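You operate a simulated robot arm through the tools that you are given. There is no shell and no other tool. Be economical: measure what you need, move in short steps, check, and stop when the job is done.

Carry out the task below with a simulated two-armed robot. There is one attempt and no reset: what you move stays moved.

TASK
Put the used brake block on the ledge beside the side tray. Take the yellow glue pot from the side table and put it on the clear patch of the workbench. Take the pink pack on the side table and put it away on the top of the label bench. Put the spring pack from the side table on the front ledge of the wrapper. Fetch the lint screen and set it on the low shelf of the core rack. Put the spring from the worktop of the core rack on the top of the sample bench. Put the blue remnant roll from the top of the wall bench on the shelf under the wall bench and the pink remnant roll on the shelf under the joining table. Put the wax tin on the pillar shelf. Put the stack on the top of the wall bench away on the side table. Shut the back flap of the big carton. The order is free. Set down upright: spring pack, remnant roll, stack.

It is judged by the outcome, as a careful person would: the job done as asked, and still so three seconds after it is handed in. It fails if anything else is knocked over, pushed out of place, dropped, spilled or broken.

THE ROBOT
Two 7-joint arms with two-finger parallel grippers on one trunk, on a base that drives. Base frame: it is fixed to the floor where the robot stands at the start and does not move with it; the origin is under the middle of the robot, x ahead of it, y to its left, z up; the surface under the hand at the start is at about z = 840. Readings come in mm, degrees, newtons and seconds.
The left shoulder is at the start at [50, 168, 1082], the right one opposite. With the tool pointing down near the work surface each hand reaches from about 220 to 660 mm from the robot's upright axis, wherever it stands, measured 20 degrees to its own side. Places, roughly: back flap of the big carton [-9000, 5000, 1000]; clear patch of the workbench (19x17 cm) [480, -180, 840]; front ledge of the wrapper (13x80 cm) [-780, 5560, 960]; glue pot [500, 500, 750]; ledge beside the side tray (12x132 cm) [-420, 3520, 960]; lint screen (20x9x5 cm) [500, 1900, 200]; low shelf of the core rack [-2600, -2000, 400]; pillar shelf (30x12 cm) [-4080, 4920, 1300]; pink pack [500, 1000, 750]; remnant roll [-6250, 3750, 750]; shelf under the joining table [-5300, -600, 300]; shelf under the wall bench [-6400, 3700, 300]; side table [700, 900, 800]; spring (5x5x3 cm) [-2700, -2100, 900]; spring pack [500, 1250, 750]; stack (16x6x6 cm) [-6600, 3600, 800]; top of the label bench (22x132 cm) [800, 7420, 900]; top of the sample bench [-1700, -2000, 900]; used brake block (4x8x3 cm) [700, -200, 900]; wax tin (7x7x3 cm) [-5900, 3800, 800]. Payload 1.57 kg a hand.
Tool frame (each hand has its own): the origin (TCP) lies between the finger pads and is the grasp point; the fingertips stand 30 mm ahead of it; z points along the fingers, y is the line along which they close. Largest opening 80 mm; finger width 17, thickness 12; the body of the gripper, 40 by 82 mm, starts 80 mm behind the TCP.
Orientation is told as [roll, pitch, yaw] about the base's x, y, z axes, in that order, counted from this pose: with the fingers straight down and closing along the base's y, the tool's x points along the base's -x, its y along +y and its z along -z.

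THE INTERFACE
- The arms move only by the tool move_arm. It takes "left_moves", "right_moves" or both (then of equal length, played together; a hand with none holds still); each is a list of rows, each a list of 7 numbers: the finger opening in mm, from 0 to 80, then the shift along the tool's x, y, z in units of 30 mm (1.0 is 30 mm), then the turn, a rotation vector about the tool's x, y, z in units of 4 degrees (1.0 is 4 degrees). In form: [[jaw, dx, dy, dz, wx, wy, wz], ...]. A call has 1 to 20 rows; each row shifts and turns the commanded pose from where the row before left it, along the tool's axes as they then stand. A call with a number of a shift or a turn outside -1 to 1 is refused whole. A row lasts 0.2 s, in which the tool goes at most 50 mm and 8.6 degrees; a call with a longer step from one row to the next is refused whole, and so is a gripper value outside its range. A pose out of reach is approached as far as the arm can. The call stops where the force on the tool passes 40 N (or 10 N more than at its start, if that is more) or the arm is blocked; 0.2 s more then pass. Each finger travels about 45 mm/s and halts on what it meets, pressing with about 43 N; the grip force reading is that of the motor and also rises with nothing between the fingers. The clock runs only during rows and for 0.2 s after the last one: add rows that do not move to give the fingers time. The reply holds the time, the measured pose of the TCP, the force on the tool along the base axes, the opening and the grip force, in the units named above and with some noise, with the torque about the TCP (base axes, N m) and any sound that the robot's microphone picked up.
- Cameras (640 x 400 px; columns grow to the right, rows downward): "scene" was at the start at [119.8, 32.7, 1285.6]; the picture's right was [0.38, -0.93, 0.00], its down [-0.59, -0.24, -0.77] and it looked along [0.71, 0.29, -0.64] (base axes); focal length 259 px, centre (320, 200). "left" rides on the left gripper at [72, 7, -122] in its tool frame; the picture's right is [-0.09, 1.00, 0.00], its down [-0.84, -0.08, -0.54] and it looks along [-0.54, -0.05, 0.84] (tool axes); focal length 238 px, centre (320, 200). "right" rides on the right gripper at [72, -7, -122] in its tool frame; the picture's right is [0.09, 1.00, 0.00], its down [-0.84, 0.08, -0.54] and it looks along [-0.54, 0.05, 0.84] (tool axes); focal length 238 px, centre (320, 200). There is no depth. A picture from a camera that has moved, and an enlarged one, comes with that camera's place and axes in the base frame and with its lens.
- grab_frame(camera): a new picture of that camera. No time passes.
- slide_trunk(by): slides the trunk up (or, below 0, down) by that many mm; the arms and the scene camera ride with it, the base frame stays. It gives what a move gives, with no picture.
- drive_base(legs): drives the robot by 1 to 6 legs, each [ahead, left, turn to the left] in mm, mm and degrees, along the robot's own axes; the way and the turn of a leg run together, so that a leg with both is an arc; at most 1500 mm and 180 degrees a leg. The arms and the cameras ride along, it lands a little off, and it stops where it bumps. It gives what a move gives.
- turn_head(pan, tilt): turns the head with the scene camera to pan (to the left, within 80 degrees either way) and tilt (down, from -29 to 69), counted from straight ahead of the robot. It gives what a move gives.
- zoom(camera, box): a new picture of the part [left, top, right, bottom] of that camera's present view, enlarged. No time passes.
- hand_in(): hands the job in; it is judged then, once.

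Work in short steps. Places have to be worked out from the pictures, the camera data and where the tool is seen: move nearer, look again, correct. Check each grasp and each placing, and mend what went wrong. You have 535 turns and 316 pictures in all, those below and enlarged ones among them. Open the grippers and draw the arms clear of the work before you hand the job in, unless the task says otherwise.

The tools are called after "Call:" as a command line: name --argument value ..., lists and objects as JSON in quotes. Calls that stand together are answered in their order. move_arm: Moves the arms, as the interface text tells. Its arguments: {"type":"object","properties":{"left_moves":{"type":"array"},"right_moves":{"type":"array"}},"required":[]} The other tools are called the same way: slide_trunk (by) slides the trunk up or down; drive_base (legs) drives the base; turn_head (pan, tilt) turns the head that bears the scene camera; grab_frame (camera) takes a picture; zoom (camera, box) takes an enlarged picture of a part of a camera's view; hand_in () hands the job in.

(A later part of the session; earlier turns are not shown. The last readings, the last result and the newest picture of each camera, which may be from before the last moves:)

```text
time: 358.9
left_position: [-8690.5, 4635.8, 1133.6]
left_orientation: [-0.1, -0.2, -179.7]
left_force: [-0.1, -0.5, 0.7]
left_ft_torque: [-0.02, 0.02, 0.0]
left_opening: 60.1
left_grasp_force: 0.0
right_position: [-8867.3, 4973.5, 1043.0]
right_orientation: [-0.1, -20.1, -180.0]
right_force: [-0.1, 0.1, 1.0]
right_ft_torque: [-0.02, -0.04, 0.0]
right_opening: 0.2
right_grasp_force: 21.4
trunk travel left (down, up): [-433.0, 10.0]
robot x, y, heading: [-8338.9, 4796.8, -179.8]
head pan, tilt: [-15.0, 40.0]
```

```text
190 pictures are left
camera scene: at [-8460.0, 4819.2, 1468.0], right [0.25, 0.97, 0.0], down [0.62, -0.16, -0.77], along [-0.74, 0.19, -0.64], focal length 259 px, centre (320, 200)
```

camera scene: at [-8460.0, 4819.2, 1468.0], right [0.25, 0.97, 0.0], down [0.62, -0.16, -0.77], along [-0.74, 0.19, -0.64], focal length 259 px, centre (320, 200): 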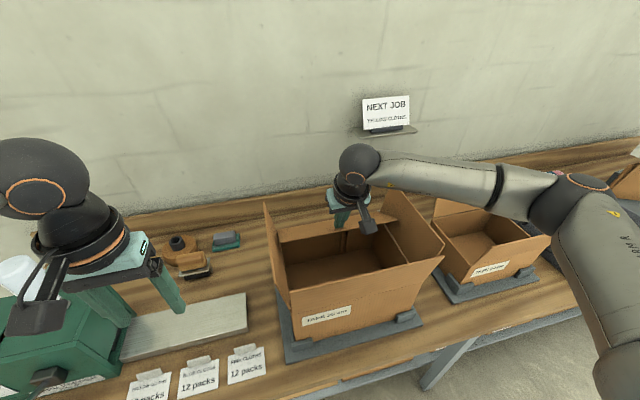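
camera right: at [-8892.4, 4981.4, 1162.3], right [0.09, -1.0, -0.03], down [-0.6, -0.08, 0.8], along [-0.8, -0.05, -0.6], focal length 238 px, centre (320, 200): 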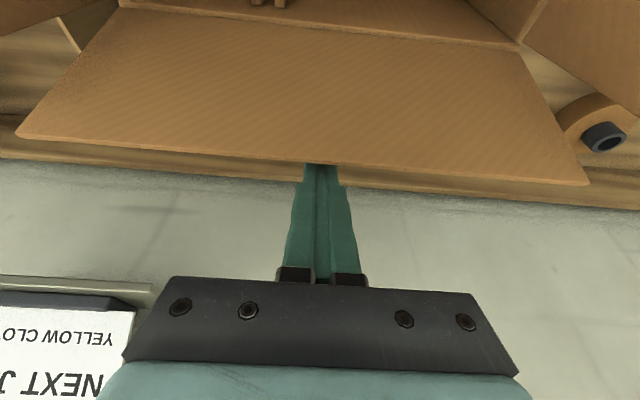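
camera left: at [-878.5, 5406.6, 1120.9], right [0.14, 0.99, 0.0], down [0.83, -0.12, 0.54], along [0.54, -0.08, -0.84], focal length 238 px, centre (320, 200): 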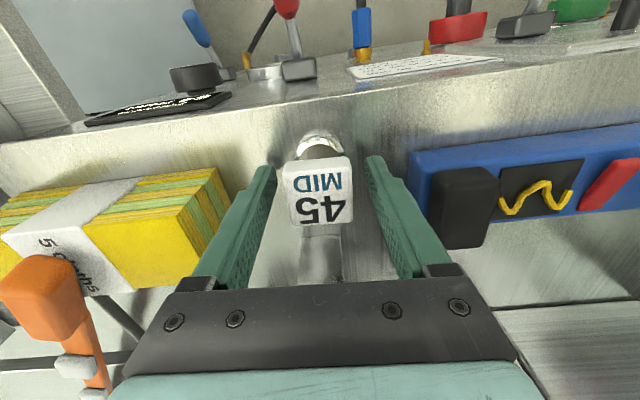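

The flap is folding nicely. I push on down to horizontal.

Call:
move_arm --right_moves '[[0, 0.33, 0, 0.27, 0, 0, 0], [0, 0.33, 0, 0.27, 0, 0, 0], [0, 0.22, 0, 0.3, 0, 0, 0], [0, 0.21, 0, 0.3, 0, 0, 0], [0, 0.1, 0, 0.28, 0, 0, 0], [0, 0, 0, 0.1, 0, 0, 0], [0, 0, 0, 0, 0, 0, 0]]'

Call:
grab_frame --camera "scene"

Call:
grab_frame --camera "right"

```text
time: 360.5
left_position: [-8690.4, 4635.4, 1133.3]
left_orientation: [-0.1, -0.2, -179.7]
left_force: [0.6, -0.6, 1.0]
left_ft_torque: [0.01, 0.01, 0.01]
left_opening: 60.0
left_grasp_force: 0.0
right_position: [-8848.5, 4974.3, 987.3]
right_orientation: [-0.3, -20.2, 180.0]
right_force: [1.0, 1.6, 2.5]
right_ft_torque: [0.06, -0.02, 0.03]
right_opening: 0.0
right_grasp_force: 21.5
trunk travel left (down, up): [-433.0, 10.0]
robot x, y, heading: [-8337.7, 4799.8, -179.9]
head pan, tilt: [-15.0, 40.0]
```

```text
189 pictures are left
camera scene: at [-8459.5, 4819.4, 1468.1], right [0.25, 0.97, 0.0], down [0.62, -0.16, -0.77], along [-0.74, 0.19, -0.64], focal length 259 px, centre (320, 200)
```

scene: 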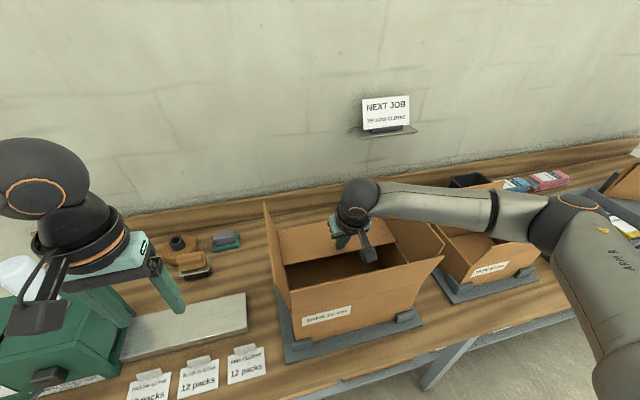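

```text
188 pictures are left
camera right: at [-8739.7, 4981.5, 1078.4], right [0.08, -1.0, -0.03], down [-0.6, -0.08, 0.8], along [-0.8, -0.05, -0.6], focal length 238 px, centre (320, 200)
```

right: 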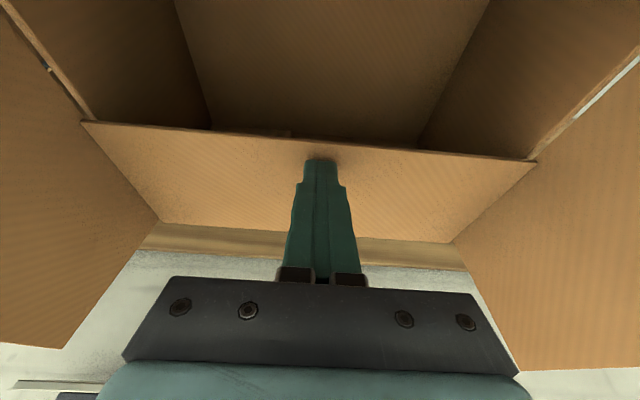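

Almost flat. I press a few mm more, then lift straight away from it and check that it stays.

Call:
move_arm --right_moves '[[0, 0.04, 0, 0.1, 0, 0, 0], [0, 0.04, 0, 0.1, 0, 0, 0], [0, 0, 0, 0, 0, 0, 0], [0, -0.1, 0, -0.3, 0, 0, 0], [0, -0.3, 0, -0.7, 0, 0, 0], [0, -0.3, 0, -0.8, 0, 0, 0], [0, -0.3, 0, -0.8, 0, 0, 0], [0, -0.3, 0, -0.8, 0, 0, 0], [0, 0, 0, -0.8, 0, 0, 0], [0, 0.3, 0, -0.8, 0, 0, 0], [0, 0.8, 0, 0, 0, 0, 0], [0, 0.8, 0, 0, 0, 0, 0]]'

Call:
zoom --camera "scene" --box '[230, 150, 470, 300]'

```text
time: 363.1
left_position: [-8690.5, 4634.9, 1133.3]
left_orientation: [-0.2, -0.2, -179.8]
left_force: [-0.3, 0.2, 0.1]
left_ft_torque: [0.0, -0.02, 0.02]
left_opening: 60.1
left_grasp_force: 0.0
right_position: [-8780.4, 4972.9, 1117.2]
right_orientation: [-0.2, -20.0, 180.1]
right_force: [0.3, 0.3, 0.7]
right_ft_torque: [0.03, -0.01, 0.02]
right_opening: 0.0
right_grasp_force: 21.3
trunk travel left (down, up): [-433.0, 10.0]
robot x, y, heading: [-8338.4, 4797.5, -179.5]
head pan, tilt: [-15.0, 40.0]
```

```text
2.67 times, centred on (350, 225) of scene
camera zoom: at [-8459.6, 4819.3, 1468.1], right [0.25, 0.97, 0.0], down [0.62, -0.16, -0.77], along [-0.74, 0.19, -0.64], focal length 690 px, centre (240, 133)
```

zoom: 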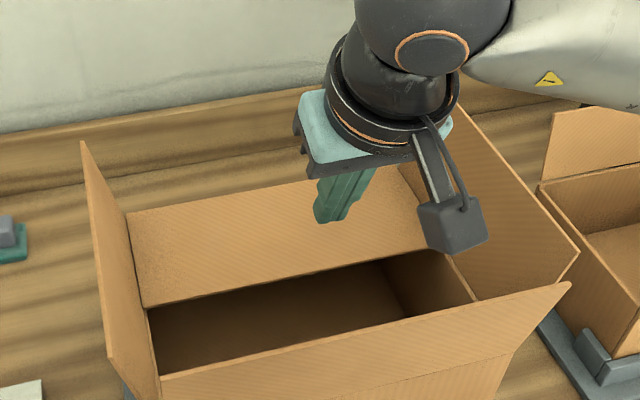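

The flap stays shut. I lift clear, back away, and return to the wall bench for the wax tin.

Call:
move_arm --right_moves '[[0, -0.34, 0, -0.9, 0, 0, 0], [0, -0.34, 0, -0.9, 0, 0, 0], [0, 0, 0, 0, 0, 0, 0]]'

Call:
drive_base --legs '[[-1400, 0, 0], [-800, 0, 0], [0, 0, 90]]'

Call:
move_arm --right_moves '[[60, 0, 0, 0, 0, 1, 0], [60, 0, 0, 0, 0, 1, 0], [60, 0, 0, 0, 0, 1, 0], [60, 0, 0, 0, 0, 1, 0], [60, 0, 0, 0, 0, 1, 0], [60, 0, 0, 0, 0, 0, 0]]'

Call:
turn_head --pan 10 --tilt 40

Call:
grab_frame --camera "scene"

```text
time: 363.9
left_position: [-8689.7, 4635.2, 1133.6]
left_orientation: [-0.1, -0.3, -179.7]
left_force: [-0.2, -0.6, 0.0]
left_ft_torque: [0.03, 0.01, -0.01]
left_opening: 60.0
left_grasp_force: 0.1
right_position: [-8780.1, 4972.5, 1175.1]
right_orientation: [-0.2, -20.1, -180.0]
right_force: [0.1, -0.1, 0.3]
right_ft_torque: [0.0, 0.02, -0.01]
right_opening: 0.0
right_grasp_force: 21.4
trunk travel left (down, up): [-433.0, 10.0]
robot x, y, heading: [-8340.7, 4796.0, -179.8]
head pan, tilt: [-15.0, 40.0]
```

```text
time: 378.5
left_position: [-5987.8, 4493.9, 1133.2]
left_orientation: [0.0, -0.3, -86.1]
left_force: [0.3, 0.0, 0.0]
left_ft_torque: [0.0, -0.01, -0.01]
left_opening: 60.0
left_grasp_force: 0.1
right_position: [-6318.4, 4383.4, 1174.3]
right_orientation: [-0.1, -20.2, -86.3]
right_force: [0.0, 0.0, 0.1]
right_ft_torque: [0.0, 0.0, -0.02]
right_opening: 0.0
right_grasp_force: 21.6
trunk travel left (down, up): [-433.0, 10.0]
robot x, y, heading: [-6175.7, 4837.2, -85.8]
head pan, tilt: [-15.0, 40.0]
```

```text
time: 379.9
left_position: [-5987.4, 4494.7, 1133.5]
left_orientation: [-0.1, -0.2, -86.0]
left_force: [0.9, 0.4, 0.3]
left_ft_torque: [0.01, 0.01, 0.0]
left_opening: 59.8
left_grasp_force: 0.0
right_position: [-6317.5, 4382.0, 1175.0]
right_orientation: [-0.1, -0.1, -86.4]
right_force: [-0.1, -0.1, 1.2]
right_ft_torque: [0.0, 0.01, 0.01]
right_opening: 60.0
right_grasp_force: 0.1
trunk travel left (down, up): [-433.0, 10.0]
robot x, y, heading: [-6170.8, 4839.7, -86.0]
head pan, tilt: [-15.0, 40.0]
```

```text
time: 380.8
left_position: [-5986.9, 4494.2, 1133.8]
left_orientation: [-0.1, -0.2, -86.0]
left_force: [0.7, 0.4, 0.1]
left_ft_torque: [0.02, -0.01, 0.0]
left_opening: 59.9
left_grasp_force: 0.1
right_position: [-6318.6, 4383.2, 1175.2]
right_orientation: [-0.1, -0.1, -86.4]
right_force: [0.8, -1.4, -0.5]
right_ft_torque: [0.03, 0.03, 0.01]
right_opening: 60.1
right_grasp_force: 0.1
trunk travel left (down, up): [-433.0, 10.0]
robot x, y, heading: [-6170.5, 4834.8, -85.9]
head pan, tilt: [10.0, 40.0]
```

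```text
186 pictures are left
camera scene: at [-6147.6, 4713.9, 1468.0], right [-0.97, -0.24, 0.0], down [-0.15, 0.62, -0.77], along [0.18, -0.74, -0.64], focal length 259 px, centre (320, 200)
```

scene: 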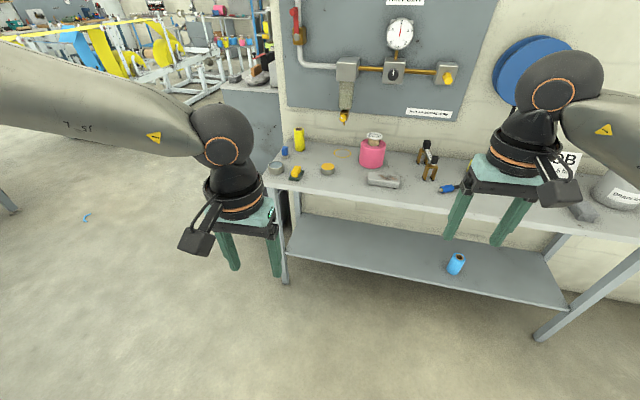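

Call:
zoom --camera "scene" --box '[256, 120, 352, 180]'

```text
6.67 times, centred on (304, 150) of scene
camera zoom: at [-6147.6, 4713.9, 1468.0], right [-0.97, -0.24, 0.0], down [-0.15, 0.62, -0.77], along [0.18, -0.74, -0.64], focal length 1724 px, centre (427, 533)
```

zoom: 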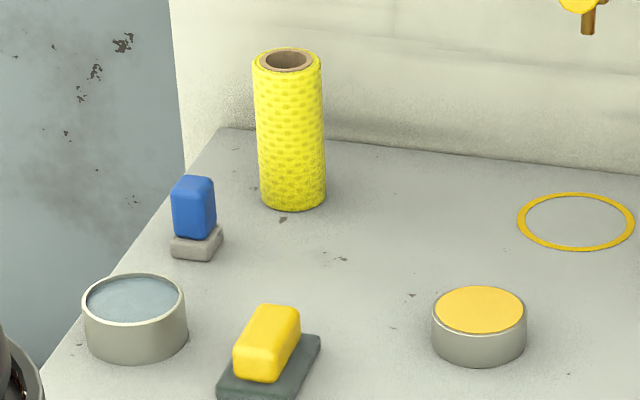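

The yellow wax tin is at about [-5959, 3798]. I drive up and lower the trunk for it.

Call:
drive_base --legs '[[0, 0, -4.1], [540, 40, 0]]'

Call:
slide_trunk --by -130

Call:
grab_frame --camera "left"

```text
time: 384.4
left_position: [-5964.9, 3944.6, 1132.8]
left_orientation: [-0.1, -0.2, -89.4]
left_force: [0.6, 0.3, 0.5]
left_ft_torque: [0.02, -0.01, -0.01]
left_opening: 59.8
left_grasp_force: 0.0
right_position: [-6302.3, 3852.4, 1175.4]
right_orientation: [-0.1, -0.2, -89.8]
right_force: [-0.1, -0.3, 0.4]
right_ft_torque: [0.01, 0.01, -0.02]
right_opening: 60.2
right_grasp_force: 0.1
trunk travel left (down, up): [-433.0, 10.0]
robot x, y, heading: [-6128.8, 4298.7, -89.9]
head pan, tilt: [10.0, 40.0]
```

```text
time: 386.0
left_position: [-5966.8, 3944.8, 1003.6]
left_orientation: [-0.1, -0.2, -89.5]
left_force: [-0.4, 1.0, 1.0]
left_ft_torque: [0.01, 0.02, -0.01]
left_opening: 59.8
left_grasp_force: 0.0
right_position: [-6302.3, 3852.3, 1046.0]
right_orientation: [-0.1, 0.0, -89.9]
right_force: [0.0, 0.5, 0.0]
right_ft_torque: [-0.02, 0.0, -0.01]
right_opening: 59.9
right_grasp_force: 0.1
trunk travel left (down, up): [-303.0, 140.0]
robot x, y, heading: [-6126.7, 4298.8, -89.5]
head pan, tilt: [10.0, 40.0]
```

```text
184 pictures are left
camera left: at [-5959.2, 4017.5, 1124.6], right [1.0, -0.08, 0.0], down [-0.07, -0.84, 0.55], along [-0.05, -0.54, -0.84], focal length 238 px, centre (320, 200)
```

left: 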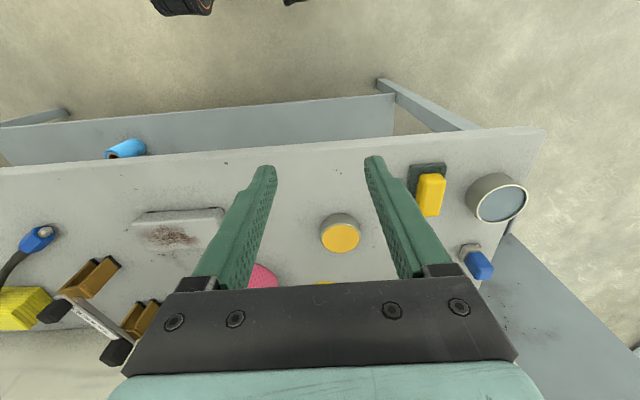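

I move the left hand above the wax tin.

Call:
move_arm --left_moves '[[80, -0.73, 0.08, 0.35, 0, 0, 0], [80, -0.73, 0.08, 0.35, 0, 0, 0], [80, -0.73, 0.08, 0.35, 0, 0, 0], [80, -0.73, 0.08, 0.35, 0, 0, 0], [80, -0.73, 0.08, 0.35, 0, 0, 0], [80, -0.73, 0.08, 0.35, 0, 0, 0], [80, -0.73, 0.05, 0.35, 0, 0, 0], [80, 0, 0, 0, 0, 0, 0]]'

Call:
grab_frame --camera "left"

```text
time: 387.8
left_position: [-5934.2, 3809.5, 937.4]
left_orientation: [-0.2, -0.4, -89.4]
left_force: [-0.1, 1.7, 1.3]
left_ft_torque: [-0.04, 0.01, 0.0]
left_opening: 79.9
left_grasp_force: 0.1
left hand out of reach, approached as far as the arm can: row 6, 7
right_position: [-6303.1, 3853.1, 1045.4]
right_orientation: [-0.1, -0.1, -89.8]
right_force: [-0.2, -0.4, -1.2]
right_ft_torque: [0.0, 0.04, 0.03]
right_opening: 59.9
right_grasp_force: 0.0
trunk travel left (down, up): [-303.0, 140.0]
robot x, y, heading: [-6129.5, 4295.2, -89.6]
head pan, tilt: [10.0, 40.0]
```

```text
183 pictures are left
camera left: at [-5927.0, 3881.3, 1058.9], right [1.0, -0.08, 0.0], down [-0.07, -0.83, 0.55], along [-0.05, -0.54, -0.84], focal length 238 px, centre (320, 200)
```

left: 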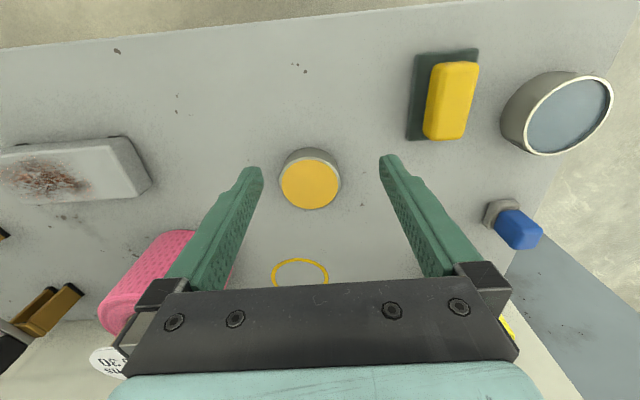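

I bring the base 50 mm closer and shift to centre over the tin (≈[-5948, 3783]), then lower partly.

Call:
drive_base --legs '[[50, 0, 0]]'

Call:
move_arm --left_moves '[[80, 0.4, -0.24, 0, 0, 0, 0], [80, 0.4, -0.24, 0, 0, 0, 0], [80, 0, 0, 0.4, 0, 0, 0], [80, 0, 0, 0.4, 0, 0, 0], [80, 0, 0, 0, 0, 0, 0]]'

Call:
grab_frame --camera "left"

```text
time: 388.7
left_position: [-5933.3, 3757.9, 937.8]
left_orientation: [-0.3, -0.3, -89.5]
left_force: [0.6, -0.3, 0.2]
left_ft_torque: [0.02, 0.03, 0.01]
left_opening: 79.9
left_grasp_force: 0.0
right_position: [-6302.5, 3803.0, 1044.0]
right_orientation: [-0.1, -0.1, -89.8]
right_force: [0.0, 0.3, -0.8]
right_ft_torque: [-0.01, 0.01, -0.04]
right_opening: 60.2
right_grasp_force: 0.0
trunk travel left (down, up): [-303.0, 140.0]
robot x, y, heading: [-6129.2, 4245.2, -89.5]
head pan, tilt: [10.0, 40.0]
```

```text
time: 389.9
left_position: [-5946.8, 3783.7, 915.9]
left_orientation: [-0.2, -0.4, -89.4]
left_force: [0.2, 0.1, 0.4]
left_ft_torque: [-0.02, 0.01, 0.01]
left_opening: 79.8
left_grasp_force: 0.0
right_position: [-6301.7, 3804.4, 1042.8]
right_orientation: [-0.1, 0.0, -89.9]
right_force: [0.0, 0.0, 0.1]
right_ft_torque: [0.0, 0.02, 0.0]
right_opening: 60.0
right_grasp_force: 0.0
trunk travel left (down, up): [-303.0, 140.0]
robot x, y, heading: [-6131.5, 4247.7, -89.6]
head pan, tilt: [10.0, 40.0]
```

```text
182 pictures are left
camera left: at [-5940.2, 3855.9, 1036.1], right [1.0, -0.08, 0.0], down [-0.07, -0.83, 0.55], along [-0.05, -0.55, -0.84], focal length 238 px, centre (320, 200)
```

left: 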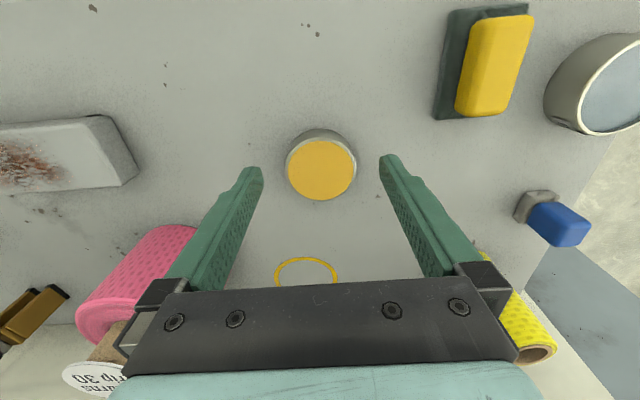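

Aligned. I lower to about z 878 and close.

Call:
move_arm --left_moves '[[80, -0.15, 0, 0.4, 0, 0, 0], [80, 0, 0, 0.5, 0, 0, 0], [80, 0, 0, 0.36, 0, 0, 0], [70, 0, 0, 0, 0, 0, 0], [50, 0, 0, 0, 0, 0, 0], [40, 0, 0, 0, 0, 0, 0], [40, 0, 0, 0, 0, 0, 0]]'

Call:
grab_frame --camera "left"

```text
time: 391.5
left_position: [-5934.5, 3790.6, 883.9]
left_orientation: [-0.3, -0.4, -89.5]
left_force: [0.7, 0.5, 0.2]
left_ft_torque: [-0.01, 0.01, 0.03]
left_opening: 40.2
left_grasp_force: 0.1
left hand out of reach, approached as far as the arm can: row 1, 2, 3
right_position: [-6301.4, 3803.5, 1044.6]
right_orientation: [-0.1, 0.0, -89.8]
right_force: [0.1, -0.4, -0.5]
right_ft_torque: [-0.03, 0.03, 0.03]
right_opening: 60.3
right_grasp_force: 0.0
trunk travel left (down, up): [-303.0, 140.0]
robot x, y, heading: [-6128.5, 4245.6, -89.9]
head pan, tilt: [10.0, 40.0]
```

```text
181 pictures are left
camera left: at [-5927.6, 3862.7, 1004.4], right [1.0, -0.08, 0.0], down [-0.07, -0.83, 0.55], along [-0.05, -0.55, -0.84], focal length 238 px, centre (320, 200)
```

left: 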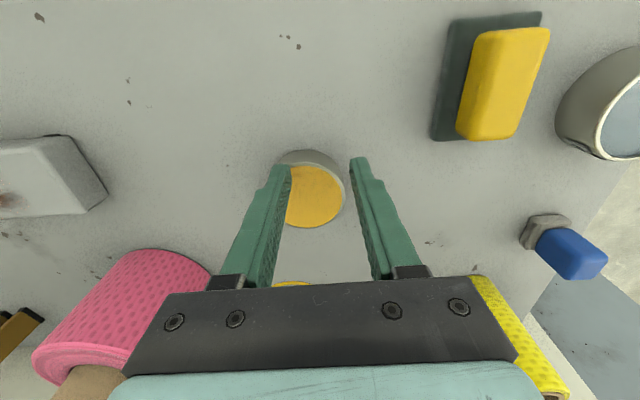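

The arm drifts at its inner limit and the tin is lower than thought (table ≈822). I open, rise, and shift the base 70 mm west so the tin is better on the left hand's side.

Call:
move_arm --left_moves '[[80, 0, 0, 0, 0, 0, 0], [80, 0, 0, 0, 0, 0, 0], [80, 0, 0, -0.7, 0, 0, 0], [80, 0, 0, -0.7, 0, 0, 0], [80, 0, 0, 0, 0, 0, 0]]'

Call:
slide_trunk --by -30

Call:
drive_base --legs '[[0, -70, 0]]'

Call:
move_arm --left_moves '[[80, -0.1, 0.65, 0, 0, 0, 0], [80, -0.1, 0.65, 0, 0, 0, 0], [80, 0, 0.6, 0, 0, 0, 0], [80, 0, 0, 0, 0, 0, 0]]'

Call:
grab_frame --camera "left"

```text
time: 392.7
left_position: [-5934.3, 3788.5, 926.9]
left_orientation: [-0.2, -0.3, -89.5]
left_force: [0.7, -0.1, 0.5]
left_ft_torque: [0.0, 0.0, -0.02]
left_opening: 80.3
left_grasp_force: 0.0
right_position: [-6302.7, 3804.1, 1045.9]
right_orientation: [-0.1, -0.2, -89.8]
right_force: [-0.3, 0.0, 0.1]
right_ft_torque: [0.01, 0.0, -0.02]
right_opening: 59.9
right_grasp_force: 0.1
trunk travel left (down, up): [-303.0, 140.0]
robot x, y, heading: [-6126.9, 4248.0, -89.7]
head pan, tilt: [10.0, 40.0]
```

```text
time: 393.5
left_position: [-5933.2, 3788.6, 896.8]
left_orientation: [-0.1, -0.3, -89.3]
left_force: [0.4, -0.6, 0.0]
left_ft_torque: [-0.04, -0.02, 0.01]
left_opening: 79.8
left_grasp_force: 0.1
right_position: [-6302.1, 3802.3, 1015.8]
right_orientation: [-0.2, -0.1, -89.8]
right_force: [-0.2, -0.2, 1.2]
right_ft_torque: [0.02, 0.03, 0.01]
right_opening: 60.0
right_grasp_force: 0.0
trunk travel left (down, up): [-273.0, 170.0]
robot x, y, heading: [-6129.0, 4246.4, -89.3]
head pan, tilt: [10.0, 40.0]
```

```text
time: 394.8
left_position: [-6004.1, 3788.4, 896.9]
left_orientation: [-0.1, -0.3, -89.5]
left_force: [-0.7, -0.7, 0.3]
left_ft_torque: [-0.02, 0.01, -0.02]
left_opening: 79.9
left_grasp_force: 0.0
right_position: [-6372.1, 3803.2, 1014.9]
right_orientation: [0.0, -0.1, -89.8]
right_force: [-0.2, -0.3, 0.4]
right_ft_torque: [-0.02, -0.02, -0.01]
right_opening: 60.0
right_grasp_force: 0.1
trunk travel left (down, up): [-273.0, 170.0]
robot x, y, heading: [-6197.9, 4248.1, -89.4]
head pan, tilt: [10.0, 40.0]
```

```text
time: 395.8
left_position: [-5945.9, 3782.3, 899.0]
left_orientation: [-0.3, -0.3, -89.6]
left_force: [0.0, 1.5, 0.3]
left_ft_torque: [-0.03, 0.03, 0.02]
left_opening: 80.2
left_grasp_force: 0.1
right_position: [-6372.4, 3804.1, 1015.6]
right_orientation: [-0.1, -0.1, -89.9]
right_force: [-1.1, 0.4, 0.4]
right_ft_torque: [0.01, -0.01, 0.03]
right_opening: 59.8
right_grasp_force: 0.1
trunk travel left (down, up): [-273.0, 170.0]
robot x, y, heading: [-6196.1, 4245.2, -89.6]
head pan, tilt: [10.0, 40.0]
```

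```text
180 pictures are left
camera left: at [-5938.7, 3855.9, 1018.8], right [1.0, -0.08, 0.0], down [-0.07, -0.83, 0.55], along [-0.05, -0.54, -0.84], focal length 238 px, centre (320, 200)
```

left: 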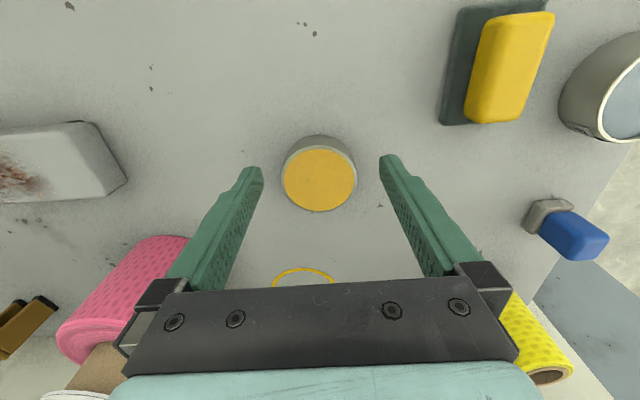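

The tin is slightly further (y≈3765) with its top near z 840. I move over and lower in steps.

Call:
move_arm --left_moves '[[80, -0.3, 0, 0, 0, 0, 0], [80, -0.25, 0, 0.3, 0, 0, 0], [80, 0, 0, 0.4, 0, 0, 0], [80, 0, 0, 0.4, 0, 0, 0], [80, 0, 0, 0, 0, 0, 0]]'

Call:
grab_frame --camera "left"

```text
time: 397.0
left_position: [-5946.4, 3763.9, 864.5]
left_orientation: [-0.2, -0.4, -89.6]
left_force: [-0.6, 0.3, -0.2]
left_ft_torque: [0.0, -0.02, -0.02]
left_opening: 80.1
left_grasp_force: 0.1
right_position: [-6372.4, 3803.2, 1014.6]
right_orientation: [-0.2, -0.2, -89.9]
right_force: [0.0, 0.5, 0.5]
right_ft_torque: [0.02, 0.0, -0.02]
right_opening: 59.5
right_grasp_force: 0.1
trunk travel left (down, up): [-273.0, 170.0]
robot x, y, heading: [-6199.3, 4247.7, -89.3]
head pan, tilt: [10.0, 40.0]
```

```text
179 pictures are left
camera left: at [-5939.4, 3837.1, 984.6], right [1.0, -0.08, 0.0], down [-0.07, -0.83, 0.55], along [-0.05, -0.54, -0.84], focal length 238 px, centre (320, 200)
```

left: 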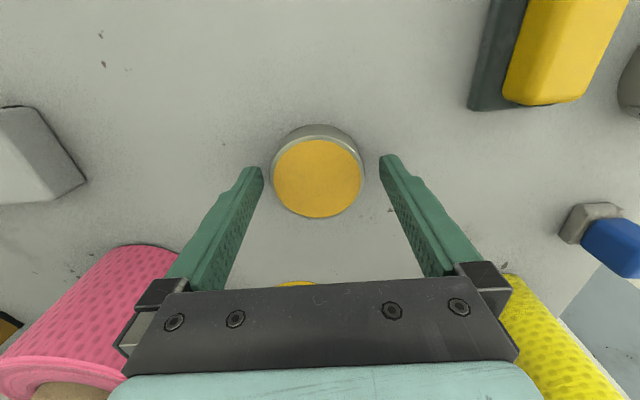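

Centred. I lower 16 mm and close on it.

Call:
move_arm --left_moves '[[80, 0, 0, 0.3, 0, 0, 0], [80, 0, 0, 0.25, 0, 0, 0], [70, 0, 0, 0, 0, 0, 0], [55, 0, 0, 0, 0, 0, 0], [50, 0, 0, 0, 0, 0, 0], [50, 0, 0, 0, 0, 0, 0]]'

```text
time: 398.4
left_position: [-5947.7, 3765.4, 850.7]
left_orientation: [-0.1, -0.6, -89.5]
left_force: [8.5, -0.9, 20.9]
left_ft_torque: [0.05, -0.88, -0.08]
left_opening: 62.3
left_grasp_force: 23.9
right_position: [-6372.7, 3804.5, 1015.2]
right_orientation: [-0.1, -0.1, -89.8]
right_force: [0.1, 0.0, 0.4]
right_ft_torque: [0.01, 0.02, 0.0]
right_opening: 60.1
right_grasp_force: 0.1
trunk travel left (down, up): [-273.0, 170.0]
robot x, y, heading: [-6199.0, 4246.4, -89.5]
head pan, tilt: [10.0, 40.0]
```

Fingertips touch the table (z≈820) and the tin is gripped at 62 mm. I relieve by lifting and check.

Call:
move_arm --left_moves '[[50, 0, 0, -0.08, 0, 0, 0], [45, 0, 0, 0, 0, 0, 0], [45, 0, 0, 0, 0, 0, 0], [45, 0, 0, -0.4, 0, 0, 0], [45, 0, 0, -0.7, 0, 0, 0], [45, 0, 0, -0.8, 0, 0, 0], [45, 0, 0, -0.8, 0, 0, 0], [45, 0, 0, -0.8, 0, 0, 0], [45, 0.3, 0, -0.8, 0, 0, 0]]'

Call:
grab_frame --camera "left"

```text
time: 400.4
left_position: [-5947.7, 3775.9, 981.4]
left_orientation: [-0.2, -0.3, -89.6]
left_force: [-0.3, 0.8, -3.0]
left_ft_torque: [-0.02, -0.03, 0.0]
left_opening: 61.9
left_grasp_force: 43.0
right_position: [-6370.9, 3802.3, 1014.6]
right_orientation: [-0.1, -0.1, -89.9]
right_force: [0.2, 0.5, -0.4]
right_ft_torque: [0.04, 0.01, -0.01]
right_opening: 60.1
right_grasp_force: 0.1
trunk travel left (down, up): [-273.0, 170.0]
robot x, y, heading: [-6199.7, 4243.0, -89.6]
head pan, tilt: [10.0, 40.0]
```

```text
178 pictures are left
camera left: at [-5942.2, 3848.4, 1102.2], right [1.0, -0.08, 0.0], down [-0.07, -0.83, 0.55], along [-0.05, -0.54, -0.84], focal length 238 px, centre (320, 200)
```

left: 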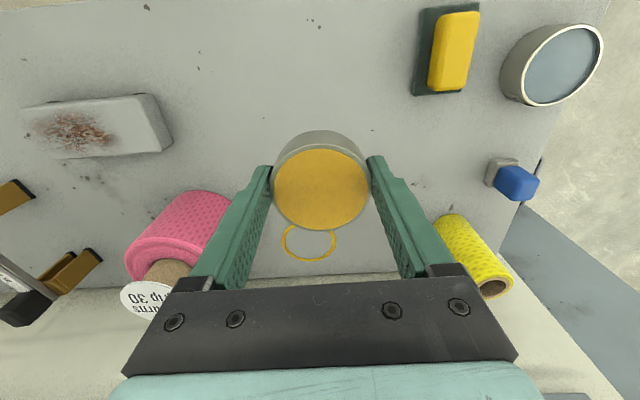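

The wax tin is held. I back off, turn east and drive toward the pillar, then look for its shelf.

Call:
drive_base --legs '[[-650, 0, 0], [0, 0, 90], [900, 0, 0]]'

Call:
turn_head --pan 0 --tilt 10

Call:
grab_frame --camera "scene"

```text
time: 412.2
left_position: [-4836.7, 5184.6, 980.9]
left_orientation: [-0.2, -0.3, 1.3]
left_force: [-0.4, 0.2, -1.8]
left_ft_torque: [-0.01, 0.03, 0.0]
left_opening: 61.5
left_grasp_force: 42.9
right_position: [-4856.1, 4759.8, 1015.8]
right_orientation: [-0.1, 0.0, 0.9]
right_force: [-0.2, 0.1, 0.0]
right_ft_torque: [0.02, 0.0, 0.02]
right_opening: 59.6
right_grasp_force: 0.0
trunk travel left (down, up): [-273.0, 170.0]
robot x, y, heading: [-5302.6, 4927.3, 1.4]
head pan, tilt: [10.0, 40.0]
```

```text
time: 413.2
left_position: [-4835.0, 5184.2, 980.5]
left_orientation: [-0.3, -0.3, 1.3]
left_force: [-0.2, -0.5, -1.4]
left_ft_torque: [-0.01, 0.01, -0.04]
left_opening: 61.9
left_grasp_force: 43.1
right_position: [-4857.1, 4760.9, 1015.2]
right_orientation: [-0.1, -0.1, 0.8]
right_force: [0.1, 0.1, 0.5]
right_ft_torque: [0.02, -0.01, -0.02]
right_opening: 60.1
right_grasp_force: 0.0
trunk travel left (down, up): [-273.0, 170.0]
robot x, y, heading: [-5299.9, 4926.8, 1.3]
head pan, tilt: [0.0, 10.0]
```

```text
177 pictures are left
camera scene: at [-5168.2, 4931.6, 1355.6], right [0.02, -1.0, 0.0], down [-0.17, 0.0, -0.98], along [0.98, 0.02, -0.17], focal length 259 px, centre (320, 200)
```

scene: 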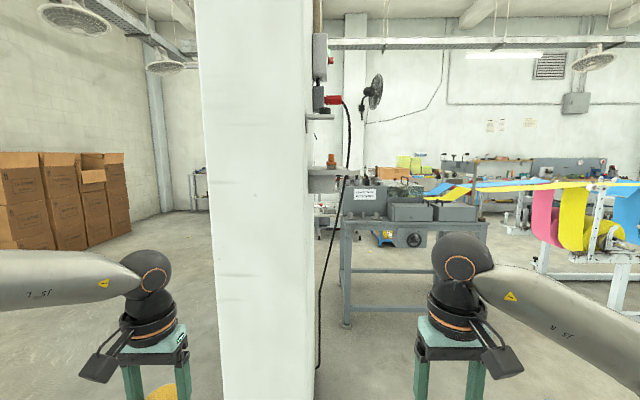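

The shelf is on the pillar's south face at z≈1300. I turn to face north, move to stand in front of it, and raise the trunk.

Call:
drive_base --legs '[[0, 0, 88.7], [-500, 0, 0], [0, -1340, 0]]'

Call:
slide_trunk --by 168

Call:
turn_head --pan 10 --tilt 15

Call:
grab_frame --camera "scene"

```text
time: 431.5
left_position: [-4204.3, 4885.1, 979.9]
left_orientation: [-0.2, -0.3, 89.6]
left_force: [0.2, 0.1, -2.1]
left_ft_torque: [0.0, 0.0, 0.03]
left_opening: 61.2
left_grasp_force: 42.9
right_position: [-3780.6, 4850.8, 1015.3]
right_orientation: [-0.1, -0.1, 89.2]
right_force: [0.5, 1.1, 0.0]
right_ft_torque: [0.02, 0.01, 0.01]
right_opening: 60.0
right_grasp_force: 0.1
trunk travel left (down, up): [-273.0, 170.0]
robot x, y, heading: [-3966.2, 4410.9, 89.7]
head pan, tilt: [0.0, 10.0]
```

```text
time: 432.7
left_position: [-4207.4, 4823.7, 1017.7]
left_orientation: [0.5, 12.7, 88.2]
left_force: [-0.1, -0.7, -2.0]
left_ft_torque: [-0.02, -0.01, -0.03]
left_opening: 61.1
left_grasp_force: 43.5
right_position: [-3784.1, 4843.3, 1138.7]
right_orientation: [-0.2, -0.5, 89.5]
right_force: [0.1, 0.0, 0.1]
right_ft_torque: [0.0, -0.01, -0.03]
right_opening: 60.0
right_grasp_force: 0.1
trunk travel left (down, up): [-390.0, 52.0]
robot x, y, heading: [-3959.9, 4408.9, 89.6]
head pan, tilt: [0.0, 10.0]
stopped: the arm was blocked; the commanded pose is now the measured one
```

```text
time: 433.5
left_position: [-4207.4, 4827.8, 1016.3]
left_orientation: [0.5, 12.2, 88.0]
left_force: [-0.2, -0.9, -3.5]
left_ft_torque: [0.0, 0.01, -0.03]
left_opening: 61.1
left_grasp_force: 42.5
right_position: [-3784.9, 4843.4, 1136.7]
right_orientation: [-0.3, -0.4, 89.4]
right_force: [0.1, -0.3, 0.0]
right_ft_torque: [-0.02, 0.01, 0.01]
right_opening: 59.9
right_grasp_force: 0.1
trunk travel left (down, up): [-390.0, 52.0]
robot x, y, heading: [-3963.0, 4410.1, 89.9]
head pan, tilt: [10.0, 15.0]
```

```text
176 pictures are left
camera scene: at [-3980.3, 4533.1, 1465.7], right [0.99, 0.17, 0.0], down [0.05, -0.25, -0.97], along [-0.16, 0.95, -0.25], focal length 259 px, centre (320, 200)
```

scene: 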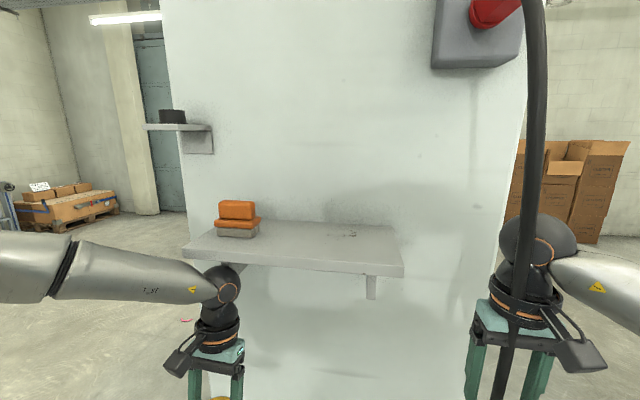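

Raising the trunk, the left wrist met the shelf's underside. I back straight away and check the shelf and the tin.

Call:
drive_base --legs '[[-280, 0, 0]]'

Call:
move_arm --left_moves '[[45, 0, 0, 0, 0, -1, 0], [45, 0, 0, 0, 0, -1, 0], [45, 0, 0, 0, 0, -1, 0], [45, 0, 0, 0, 0, -0.15, 0], [45, 0, 0, 0, 0, 0, 0]]'

Call:
grab_frame --camera "scene"

Call:
grab_frame --camera "left"

```text
time: 435.4
left_position: [-4206.3, 4551.9, 1015.3]
left_orientation: [0.4, 12.5, 88.0]
left_force: [-0.3, -0.7, -2.4]
left_ft_torque: [0.04, 0.0, 0.0]
left_opening: 61.1
left_grasp_force: 42.7
right_position: [-3784.2, 4565.6, 1131.8]
right_orientation: [-0.1, -0.2, 89.1]
right_force: [-0.9, 0.4, -0.7]
right_ft_torque: [-0.01, -0.02, -0.01]
right_opening: 60.1
right_grasp_force: 0.0
trunk travel left (down, up): [-390.0, 52.0]
robot x, y, heading: [-3968.6, 4123.9, 89.6]
head pan, tilt: [10.0, 15.0]
```

```text
time: 436.6
left_position: [-4205.9, 4551.6, 1014.5]
left_orientation: [0.5, -0.1, 87.8]
left_force: [-0.5, -0.4, -1.8]
left_ft_torque: [-0.04, -0.04, 0.01]
left_opening: 61.4
left_grasp_force: 42.8
right_position: [-3783.8, 4565.9, 1132.6]
right_orientation: [-0.1, -0.2, 89.1]
right_force: [0.0, -0.7, 0.5]
right_ft_torque: [-0.03, 0.01, 0.0]
right_opening: 60.2
right_grasp_force: 0.1
trunk travel left (down, up): [-390.0, 52.0]
robot x, y, heading: [-3964.6, 4129.6, 89.5]
head pan, tilt: [10.0, 15.0]
```

```text
175 pictures are left
camera scene: at [-3978.7, 4259.2, 1464.8], right [0.99, 0.16, 0.0], down [0.04, -0.26, -0.97], along [-0.16, 0.95, -0.26], focal length 259 px, centre (320, 200)
```

scene: 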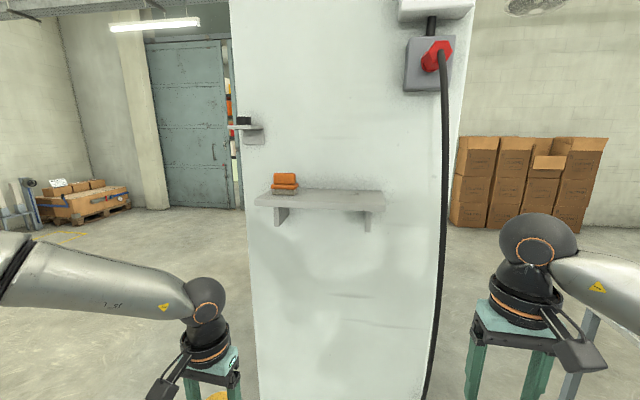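

```text
174 pictures are left
camera left: at [-4213.6, 4479.9, 1136.4], right [-0.99, 0.13, 0.01], down [0.11, 0.83, 0.54], along [0.06, 0.54, -0.84], focal length 238 px, centre (320, 200)
```

left: 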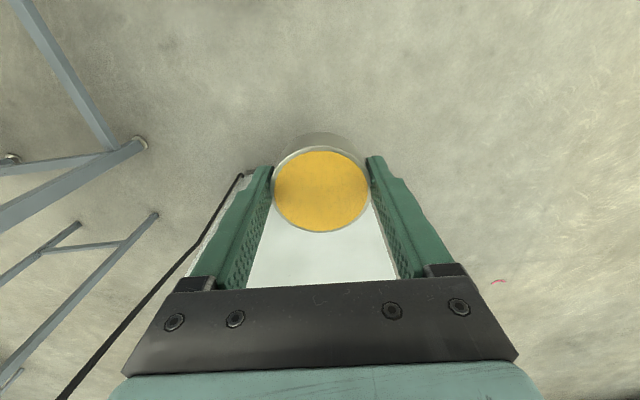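

Shelf and brush are fine, and the tin is still level in the grip. The shelf top is z≈1300, x -4234…-3924, front y≈4845. I raise the left hand while clear of it, and tuck the right hand back.

Call:
slide_trunk --by 50

Call:
move_arm --left_moves '[[45, 0, 0, -0.9, 0, 0, 0], [45, 0, 0, -0.9, 0, 0, 0], [45, 0, 0, -0.9, 0, 0, 0], [45, 0, 0, -0.9, 0, 0, 0], [45, 0, 0, -0.9, 0, 0, 0], [45, 0, 0, -0.9, 0, 0, 0], [45, 0, 0, -0.9, 0, 0, 0], [45, 0, 0, -0.9, 0, 0, 0], [45, 0, 0, -0.9, 0, 0, 0], [45, 0, 0, -0.9, 0, 0, 0], [45, 0, 0, -0.9, 0, 0, 0], [45, 0, 0, -0.9, 0, 0, 0], [45, 0, 0, 0, 0, 0, 0]]' --right_moves '[[60, 0.6, 0, 0, 0, 0, 0], [60, 0.6, 0, 0, 0, 0, 0], [60, 0.6, 0, 0, 0, 0, 0], [60, 0.6, 0, 0, 0, 0, 0], [60, 0.6, 0, 0, 0, 0, 0], [60, 0.6, 0, 0, 0, 0, 0], [60, 0.6, 0, 0, 0, 0, 0], [60, 0.6, 0, 0, 0, 0, 0], [60, 0, 0, 0, 0, 0, 0], [60, 0, 0, 0, 0, 0, 0], [60, 0, 0, 0, 0, 0, 0], [60, 0, 0, 0, 0, 0, 0], [60, 0, 0, 0, 0, 0, 0]]'

```text
time: 437.6
left_position: [-4205.2, 4552.7, 1063.7]
left_orientation: [0.6, -0.1, 87.8]
left_force: [0.1, -0.4, -2.5]
left_ft_torque: [-0.05, 0.01, 0.02]
left_opening: 61.3
left_grasp_force: 43.0
right_position: [-3782.1, 4566.2, 1181.4]
right_orientation: [-0.2, -0.1, 89.1]
right_force: [0.6, -0.7, -0.2]
right_ft_torque: [-0.01, 0.0, 0.03]
right_opening: 59.8
right_grasp_force: 0.1
trunk travel left (down, up): [-440.0, 2.0]
robot x, y, heading: [-3968.5, 4126.3, 89.4]
head pan, tilt: [10.0, 15.0]
```

```text
time: 440.4
left_position: [-4203.1, 4553.2, 1389.6]
left_orientation: [0.5, 0.0, 87.8]
left_force: [-0.3, 1.0, -2.0]
left_ft_torque: [-0.02, 0.01, 0.0]
left_opening: 61.1
left_grasp_force: 43.3
right_position: [-3785.8, 4422.8, 1181.0]
right_orientation: [-0.2, -0.1, 89.0]
right_force: [-0.6, 0.3, 0.9]
right_ft_torque: [0.02, 0.02, 0.02]
right_opening: 59.9
right_grasp_force: 0.1
trunk travel left (down, up): [-440.0, 2.0]
robot x, y, heading: [-3964.2, 4127.3, 89.4]
head pan, tilt: [10.0, 15.0]
```

Now I shift right 153 mm and drive ahead so that the tin hovers over the shelf.

Call:
drive_base --legs '[[0, -155, 0], [335, 0, 0]]'

Call:
grab_frame --camera "scene"

Call:
grab_frame --camera "left"

```text
time: 444.2
left_position: [-4038.4, 4887.9, 1388.9]
left_orientation: [0.5, 0.0, 87.2]
left_force: [-0.2, -0.7, -1.4]
left_ft_torque: [-0.06, -0.01, -0.01]
left_opening: 61.3
left_grasp_force: 43.2
right_position: [-3621.7, 4754.9, 1180.6]
right_orientation: [-0.1, -0.1, 88.6]
right_force: [0.2, 0.1, 0.5]
right_ft_torque: [-0.01, 0.02, 0.0]
right_opening: 60.2
right_grasp_force: 0.1
trunk travel left (down, up): [-440.0, 2.0]
robot x, y, heading: [-3799.0, 4459.5, 88.9]
head pan, tilt: [10.0, 15.0]
```

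```text
173 pictures are left
camera scene: at [-3816.8, 4593.7, 1514.8], right [0.99, 0.16, 0.0], down [0.04, -0.26, -0.97], along [-0.15, 0.95, -0.26], focal length 259 px, centre (320, 200)
```

scene: 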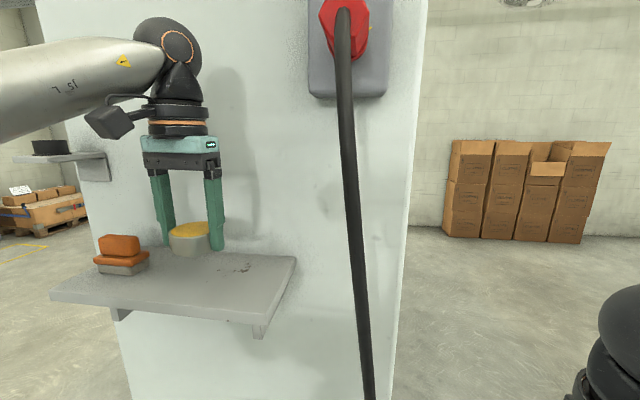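

```text
172 pictures are left
camera left: at [-4047.2, 4816.7, 1510.7], right [-0.99, 0.14, 0.01], down [0.12, 0.83, 0.54], along [0.07, 0.54, -0.84], focal length 238 px, centre (320, 200)
```

left: 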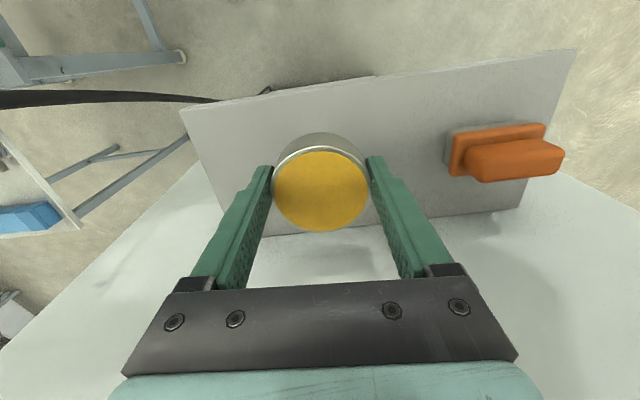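

The tin hovers over free shelf space. I move 6 mm inward and lower close, then creep.

Call:
move_arm --left_moves '[[45, -0.2, 0, 0.4, 0, 0, 0], [45, 0, 0, 0.5, 0, 0, 0], [45, 0, 0, 0.5, 0, 0, 0], [45, 0, 0, 0.2, 0, 0, 0], [45, 0, 0, 0, 0, 0, 0]]'

Call:
move_arm --left_moves '[[45, 0, 0, 0.06, 0, 0, 0], [45, 0, 0, 0.06, 0, 0, 0], [45, 0, 0, 0.06, 0, 0, 0], [45, 0, 0, 0, 0, 0, 0]]'

```text
time: 445.4
left_position: [-4038.2, 4895.2, 1340.2]
left_orientation: [0.6, -0.1, 87.2]
left_force: [0.1, 1.0, -1.9]
left_ft_torque: [0.02, 0.02, -0.03]
left_opening: 61.1
left_grasp_force: 43.2
right_position: [-3621.4, 4754.6, 1181.7]
right_orientation: [-0.1, -0.1, 88.7]
right_force: [0.4, -0.8, 0.4]
right_ft_torque: [0.03, 0.01, 0.01]
right_opening: 59.9
right_grasp_force: 0.1
trunk travel left (down, up): [-440.0, 2.0]
robot x, y, heading: [-3803.1, 4463.2, 89.1]
head pan, tilt: [10.0, 15.0]
```

```text
time: 446.4
left_position: [-4039.8, 4894.1, 1335.2]
left_orientation: [0.5, -0.1, 87.2]
left_force: [0.3, 0.3, -1.9]
left_ft_torque: [-0.01, -0.02, 0.0]
left_opening: 61.3
left_grasp_force: 43.1
right_position: [-3620.9, 4754.1, 1180.6]
right_orientation: [0.0, -0.1, 88.6]
right_force: [-1.2, 0.6, -0.3]
right_ft_torque: [-0.03, 0.01, 0.04]
right_opening: 59.7
right_grasp_force: 0.0
trunk travel left (down, up): [-440.0, 2.0]
robot x, y, heading: [-3804.7, 4460.0, 89.0]
head pan, tilt: [10.0, 15.0]
```

Call:
move_arm --left_moves '[[45, 0, 0, 0.06, 0, 0, 0], [45, 0, 0, 0.05, 0, 0, 0], [45, 0, 0, 0.05, 0, 0, 0], [45, 0, 0, 0, 0, 0, 0]]'

```text
time: 447.4
left_position: [-4038.6, 4894.9, 1330.8]
left_orientation: [0.5, -0.2, 87.2]
left_force: [0.5, 0.0, -1.8]
left_ft_torque: [-0.04, -0.01, 0.0]
left_opening: 61.2
left_grasp_force: 43.2
right_position: [-3620.9, 4755.5, 1182.1]
right_orientation: [-0.1, -0.1, 88.6]
right_force: [0.5, 0.1, -0.2]
right_ft_torque: [-0.01, -0.02, -0.05]
right_opening: 60.1
right_grasp_force: 0.1
trunk travel left (down, up): [-440.0, 2.0]
robot x, y, heading: [-3801.3, 4462.7, 88.8]
head pan, tilt: [10.0, 15.0]
```

Call:
move_arm --left_moves '[[45, 0, 0, 0.05, 0, 0, 0], [45, 0, 0, 0.05, 0, 0, 0], [45, 0, 0, 0.05, 0, 0, 0], [45, 0, 0, 0, 0, 0, 0]]'

```text
time: 448.4
left_position: [-4038.4, 4893.1, 1330.0]
left_orientation: [0.4, -0.6, 87.2]
left_force: [-3.8, 7.0, 31.7]
left_ft_torque: [0.09, -0.91, 0.14]
left_opening: 61.1
left_grasp_force: 43.2
right_position: [-3621.7, 4753.9, 1183.1]
right_orientation: [0.0, -0.2, 88.6]
right_force: [-0.9, -0.5, 0.2]
right_ft_torque: [-0.04, -0.01, 0.01]
right_opening: 60.2
right_grasp_force: 0.0
trunk travel left (down, up): [-440.0, 2.0]
robot x, y, heading: [-3803.7, 4459.1, 89.2]
head pan, tilt: [10.0, 15.0]
```

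Contact. I relieve slightly, open, and rise.

Call:
move_arm --left_moves '[[45, 0, 0, -0.06, 0, 0, 0], [66, 0, 0, 0, 0, 0, 0], [78, 0, 0, 0, 0, 0, 0], [80, 0, 0, 0, 0, 0, 0], [80, 0, 0, -0.4, 0, 0, 0], [80, 0, 0, -0.7, 0, 0, 0], [80, 0, 0, -0.7, 0, 0, 0], [80, 0, 0, -0.4, 0, 0, 0]]'

Call:
grab_frame --camera "scene"

```text
time: 450.2
left_position: [-4040.2, 4891.5, 1392.8]
left_orientation: [0.4, -0.2, 87.2]
left_force: [-0.1, 0.3, -0.3]
left_ft_torque: [0.03, -0.03, 0.03]
left_opening: 80.0
left_grasp_force: 0.1
left hand out of reach, approached as far as the arm can: row 8
right_position: [-3620.9, 4754.7, 1182.7]
right_orientation: [-0.1, -0.2, 88.6]
right_force: [0.4, 0.3, 0.6]
right_ft_torque: [0.04, -0.02, -0.01]
right_opening: 60.1
right_grasp_force: 0.1
trunk travel left (down, up): [-440.0, 2.0]
robot x, y, heading: [-3806.6, 4457.1, 88.9]
head pan, tilt: [10.0, 15.0]
```

```text
171 pictures are left
camera scene: at [-3816.9, 4592.4, 1514.9], right [0.99, 0.16, 0.0], down [0.04, -0.26, -0.97], along [-0.15, 0.95, -0.26], focal length 259 px, centre (320, 200)
```

scene: 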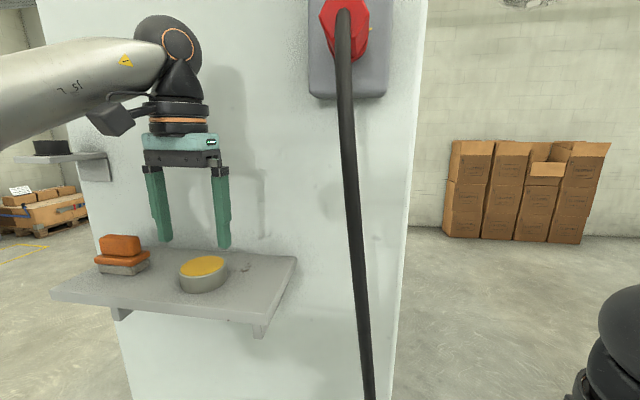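

The wax tin stands on the pillar shelf. I back off and return to the wall bench for the pink roll and the stack.

Call:
drive_base --legs '[[-200, 0, 0], [0, 0, 91], [1500, -100, 0], [950, -100, 0], [0, 0, 90]]'

Call:
turn_head --pan 0 --tilt 40

Call:
grab_frame --camera "scene"

```text
refused: leg 3 is longer than a leg can be; nothing moved
```

```text
time: 451.1
left_position: [-4039.4, 4890.2, 1391.8]
left_orientation: [0.4, -0.2, 87.3]
left_force: [-0.5, 0.4, -0.1]
left_ft_torque: [0.0, 0.03, 0.01]
left_opening: 80.1
left_grasp_force: 0.0
right_position: [-3621.2, 4754.3, 1181.3]
right_orientation: [-0.1, -0.1, 88.6]
right_force: [0.6, -0.5, -0.4]
right_ft_torque: [0.01, -0.02, -0.01]
right_opening: 59.8
right_grasp_force: 0.1
trunk travel left (down, up): [-440.0, 2.0]
robot x, y, heading: [-3798.1, 4459.3, 89.1]
head pan, tilt: [0.0, 40.0]
```

```text
170 pictures are left
camera scene: at [-3800.7, 4585.6, 1475.4], right [1.0, -0.02, 0.0], down [-0.01, -0.64, -0.77], along [0.01, 0.77, -0.64], focal length 259 px, centre (320, 200)
```

scene: 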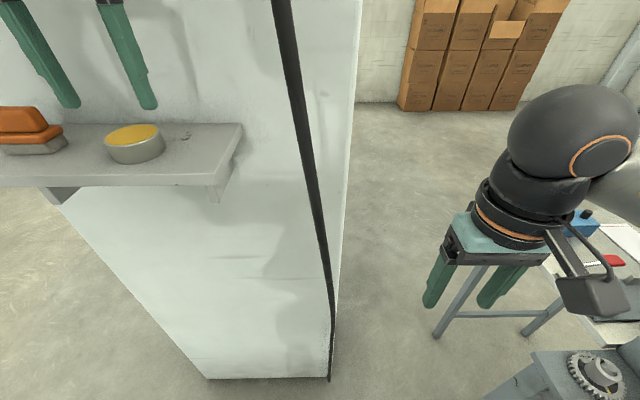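

Call:
drive_base --legs '[[-200, 0, 0], [0, 0, 91], [1400, 0, 0], [1050, 0, 0], [0, 0, 90]]'

Call:
grab_frame --camera "scene"

```text
time: 471.9
left_position: [-6069.6, 3878.5, 1392.0]
left_orientation: [0.4, -0.2, -97.0]
left_force: [-0.2, 0.1, 0.2]
left_ft_torque: [-0.03, 0.0, 0.02]
left_opening: 80.1
left_grasp_force: 0.2
right_position: [-6476.7, 4046.2, 1180.8]
right_orientation: [-0.2, -0.1, -95.5]
right_force: [0.4, 0.7, 0.0]
right_ft_torque: [-0.02, 0.01, 0.01]
right_opening: 59.9
right_grasp_force: 0.1
trunk travel left (down, up): [-440.0, 2.0]
robot x, y, heading: [-6272.7, 4325.0, -95.2]
head pan, tilt: [0.0, 40.0]
```

```text
169 pictures are left
camera scene: at [-6284.4, 4202.8, 1475.3], right [-1.0, 0.09, 0.0], down [0.06, 0.64, -0.77], along [-0.07, -0.76, -0.64], focal length 259 px, centre (320, 200)
```

scene: 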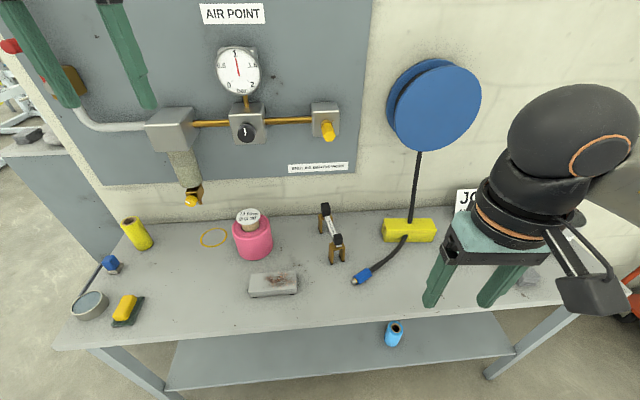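

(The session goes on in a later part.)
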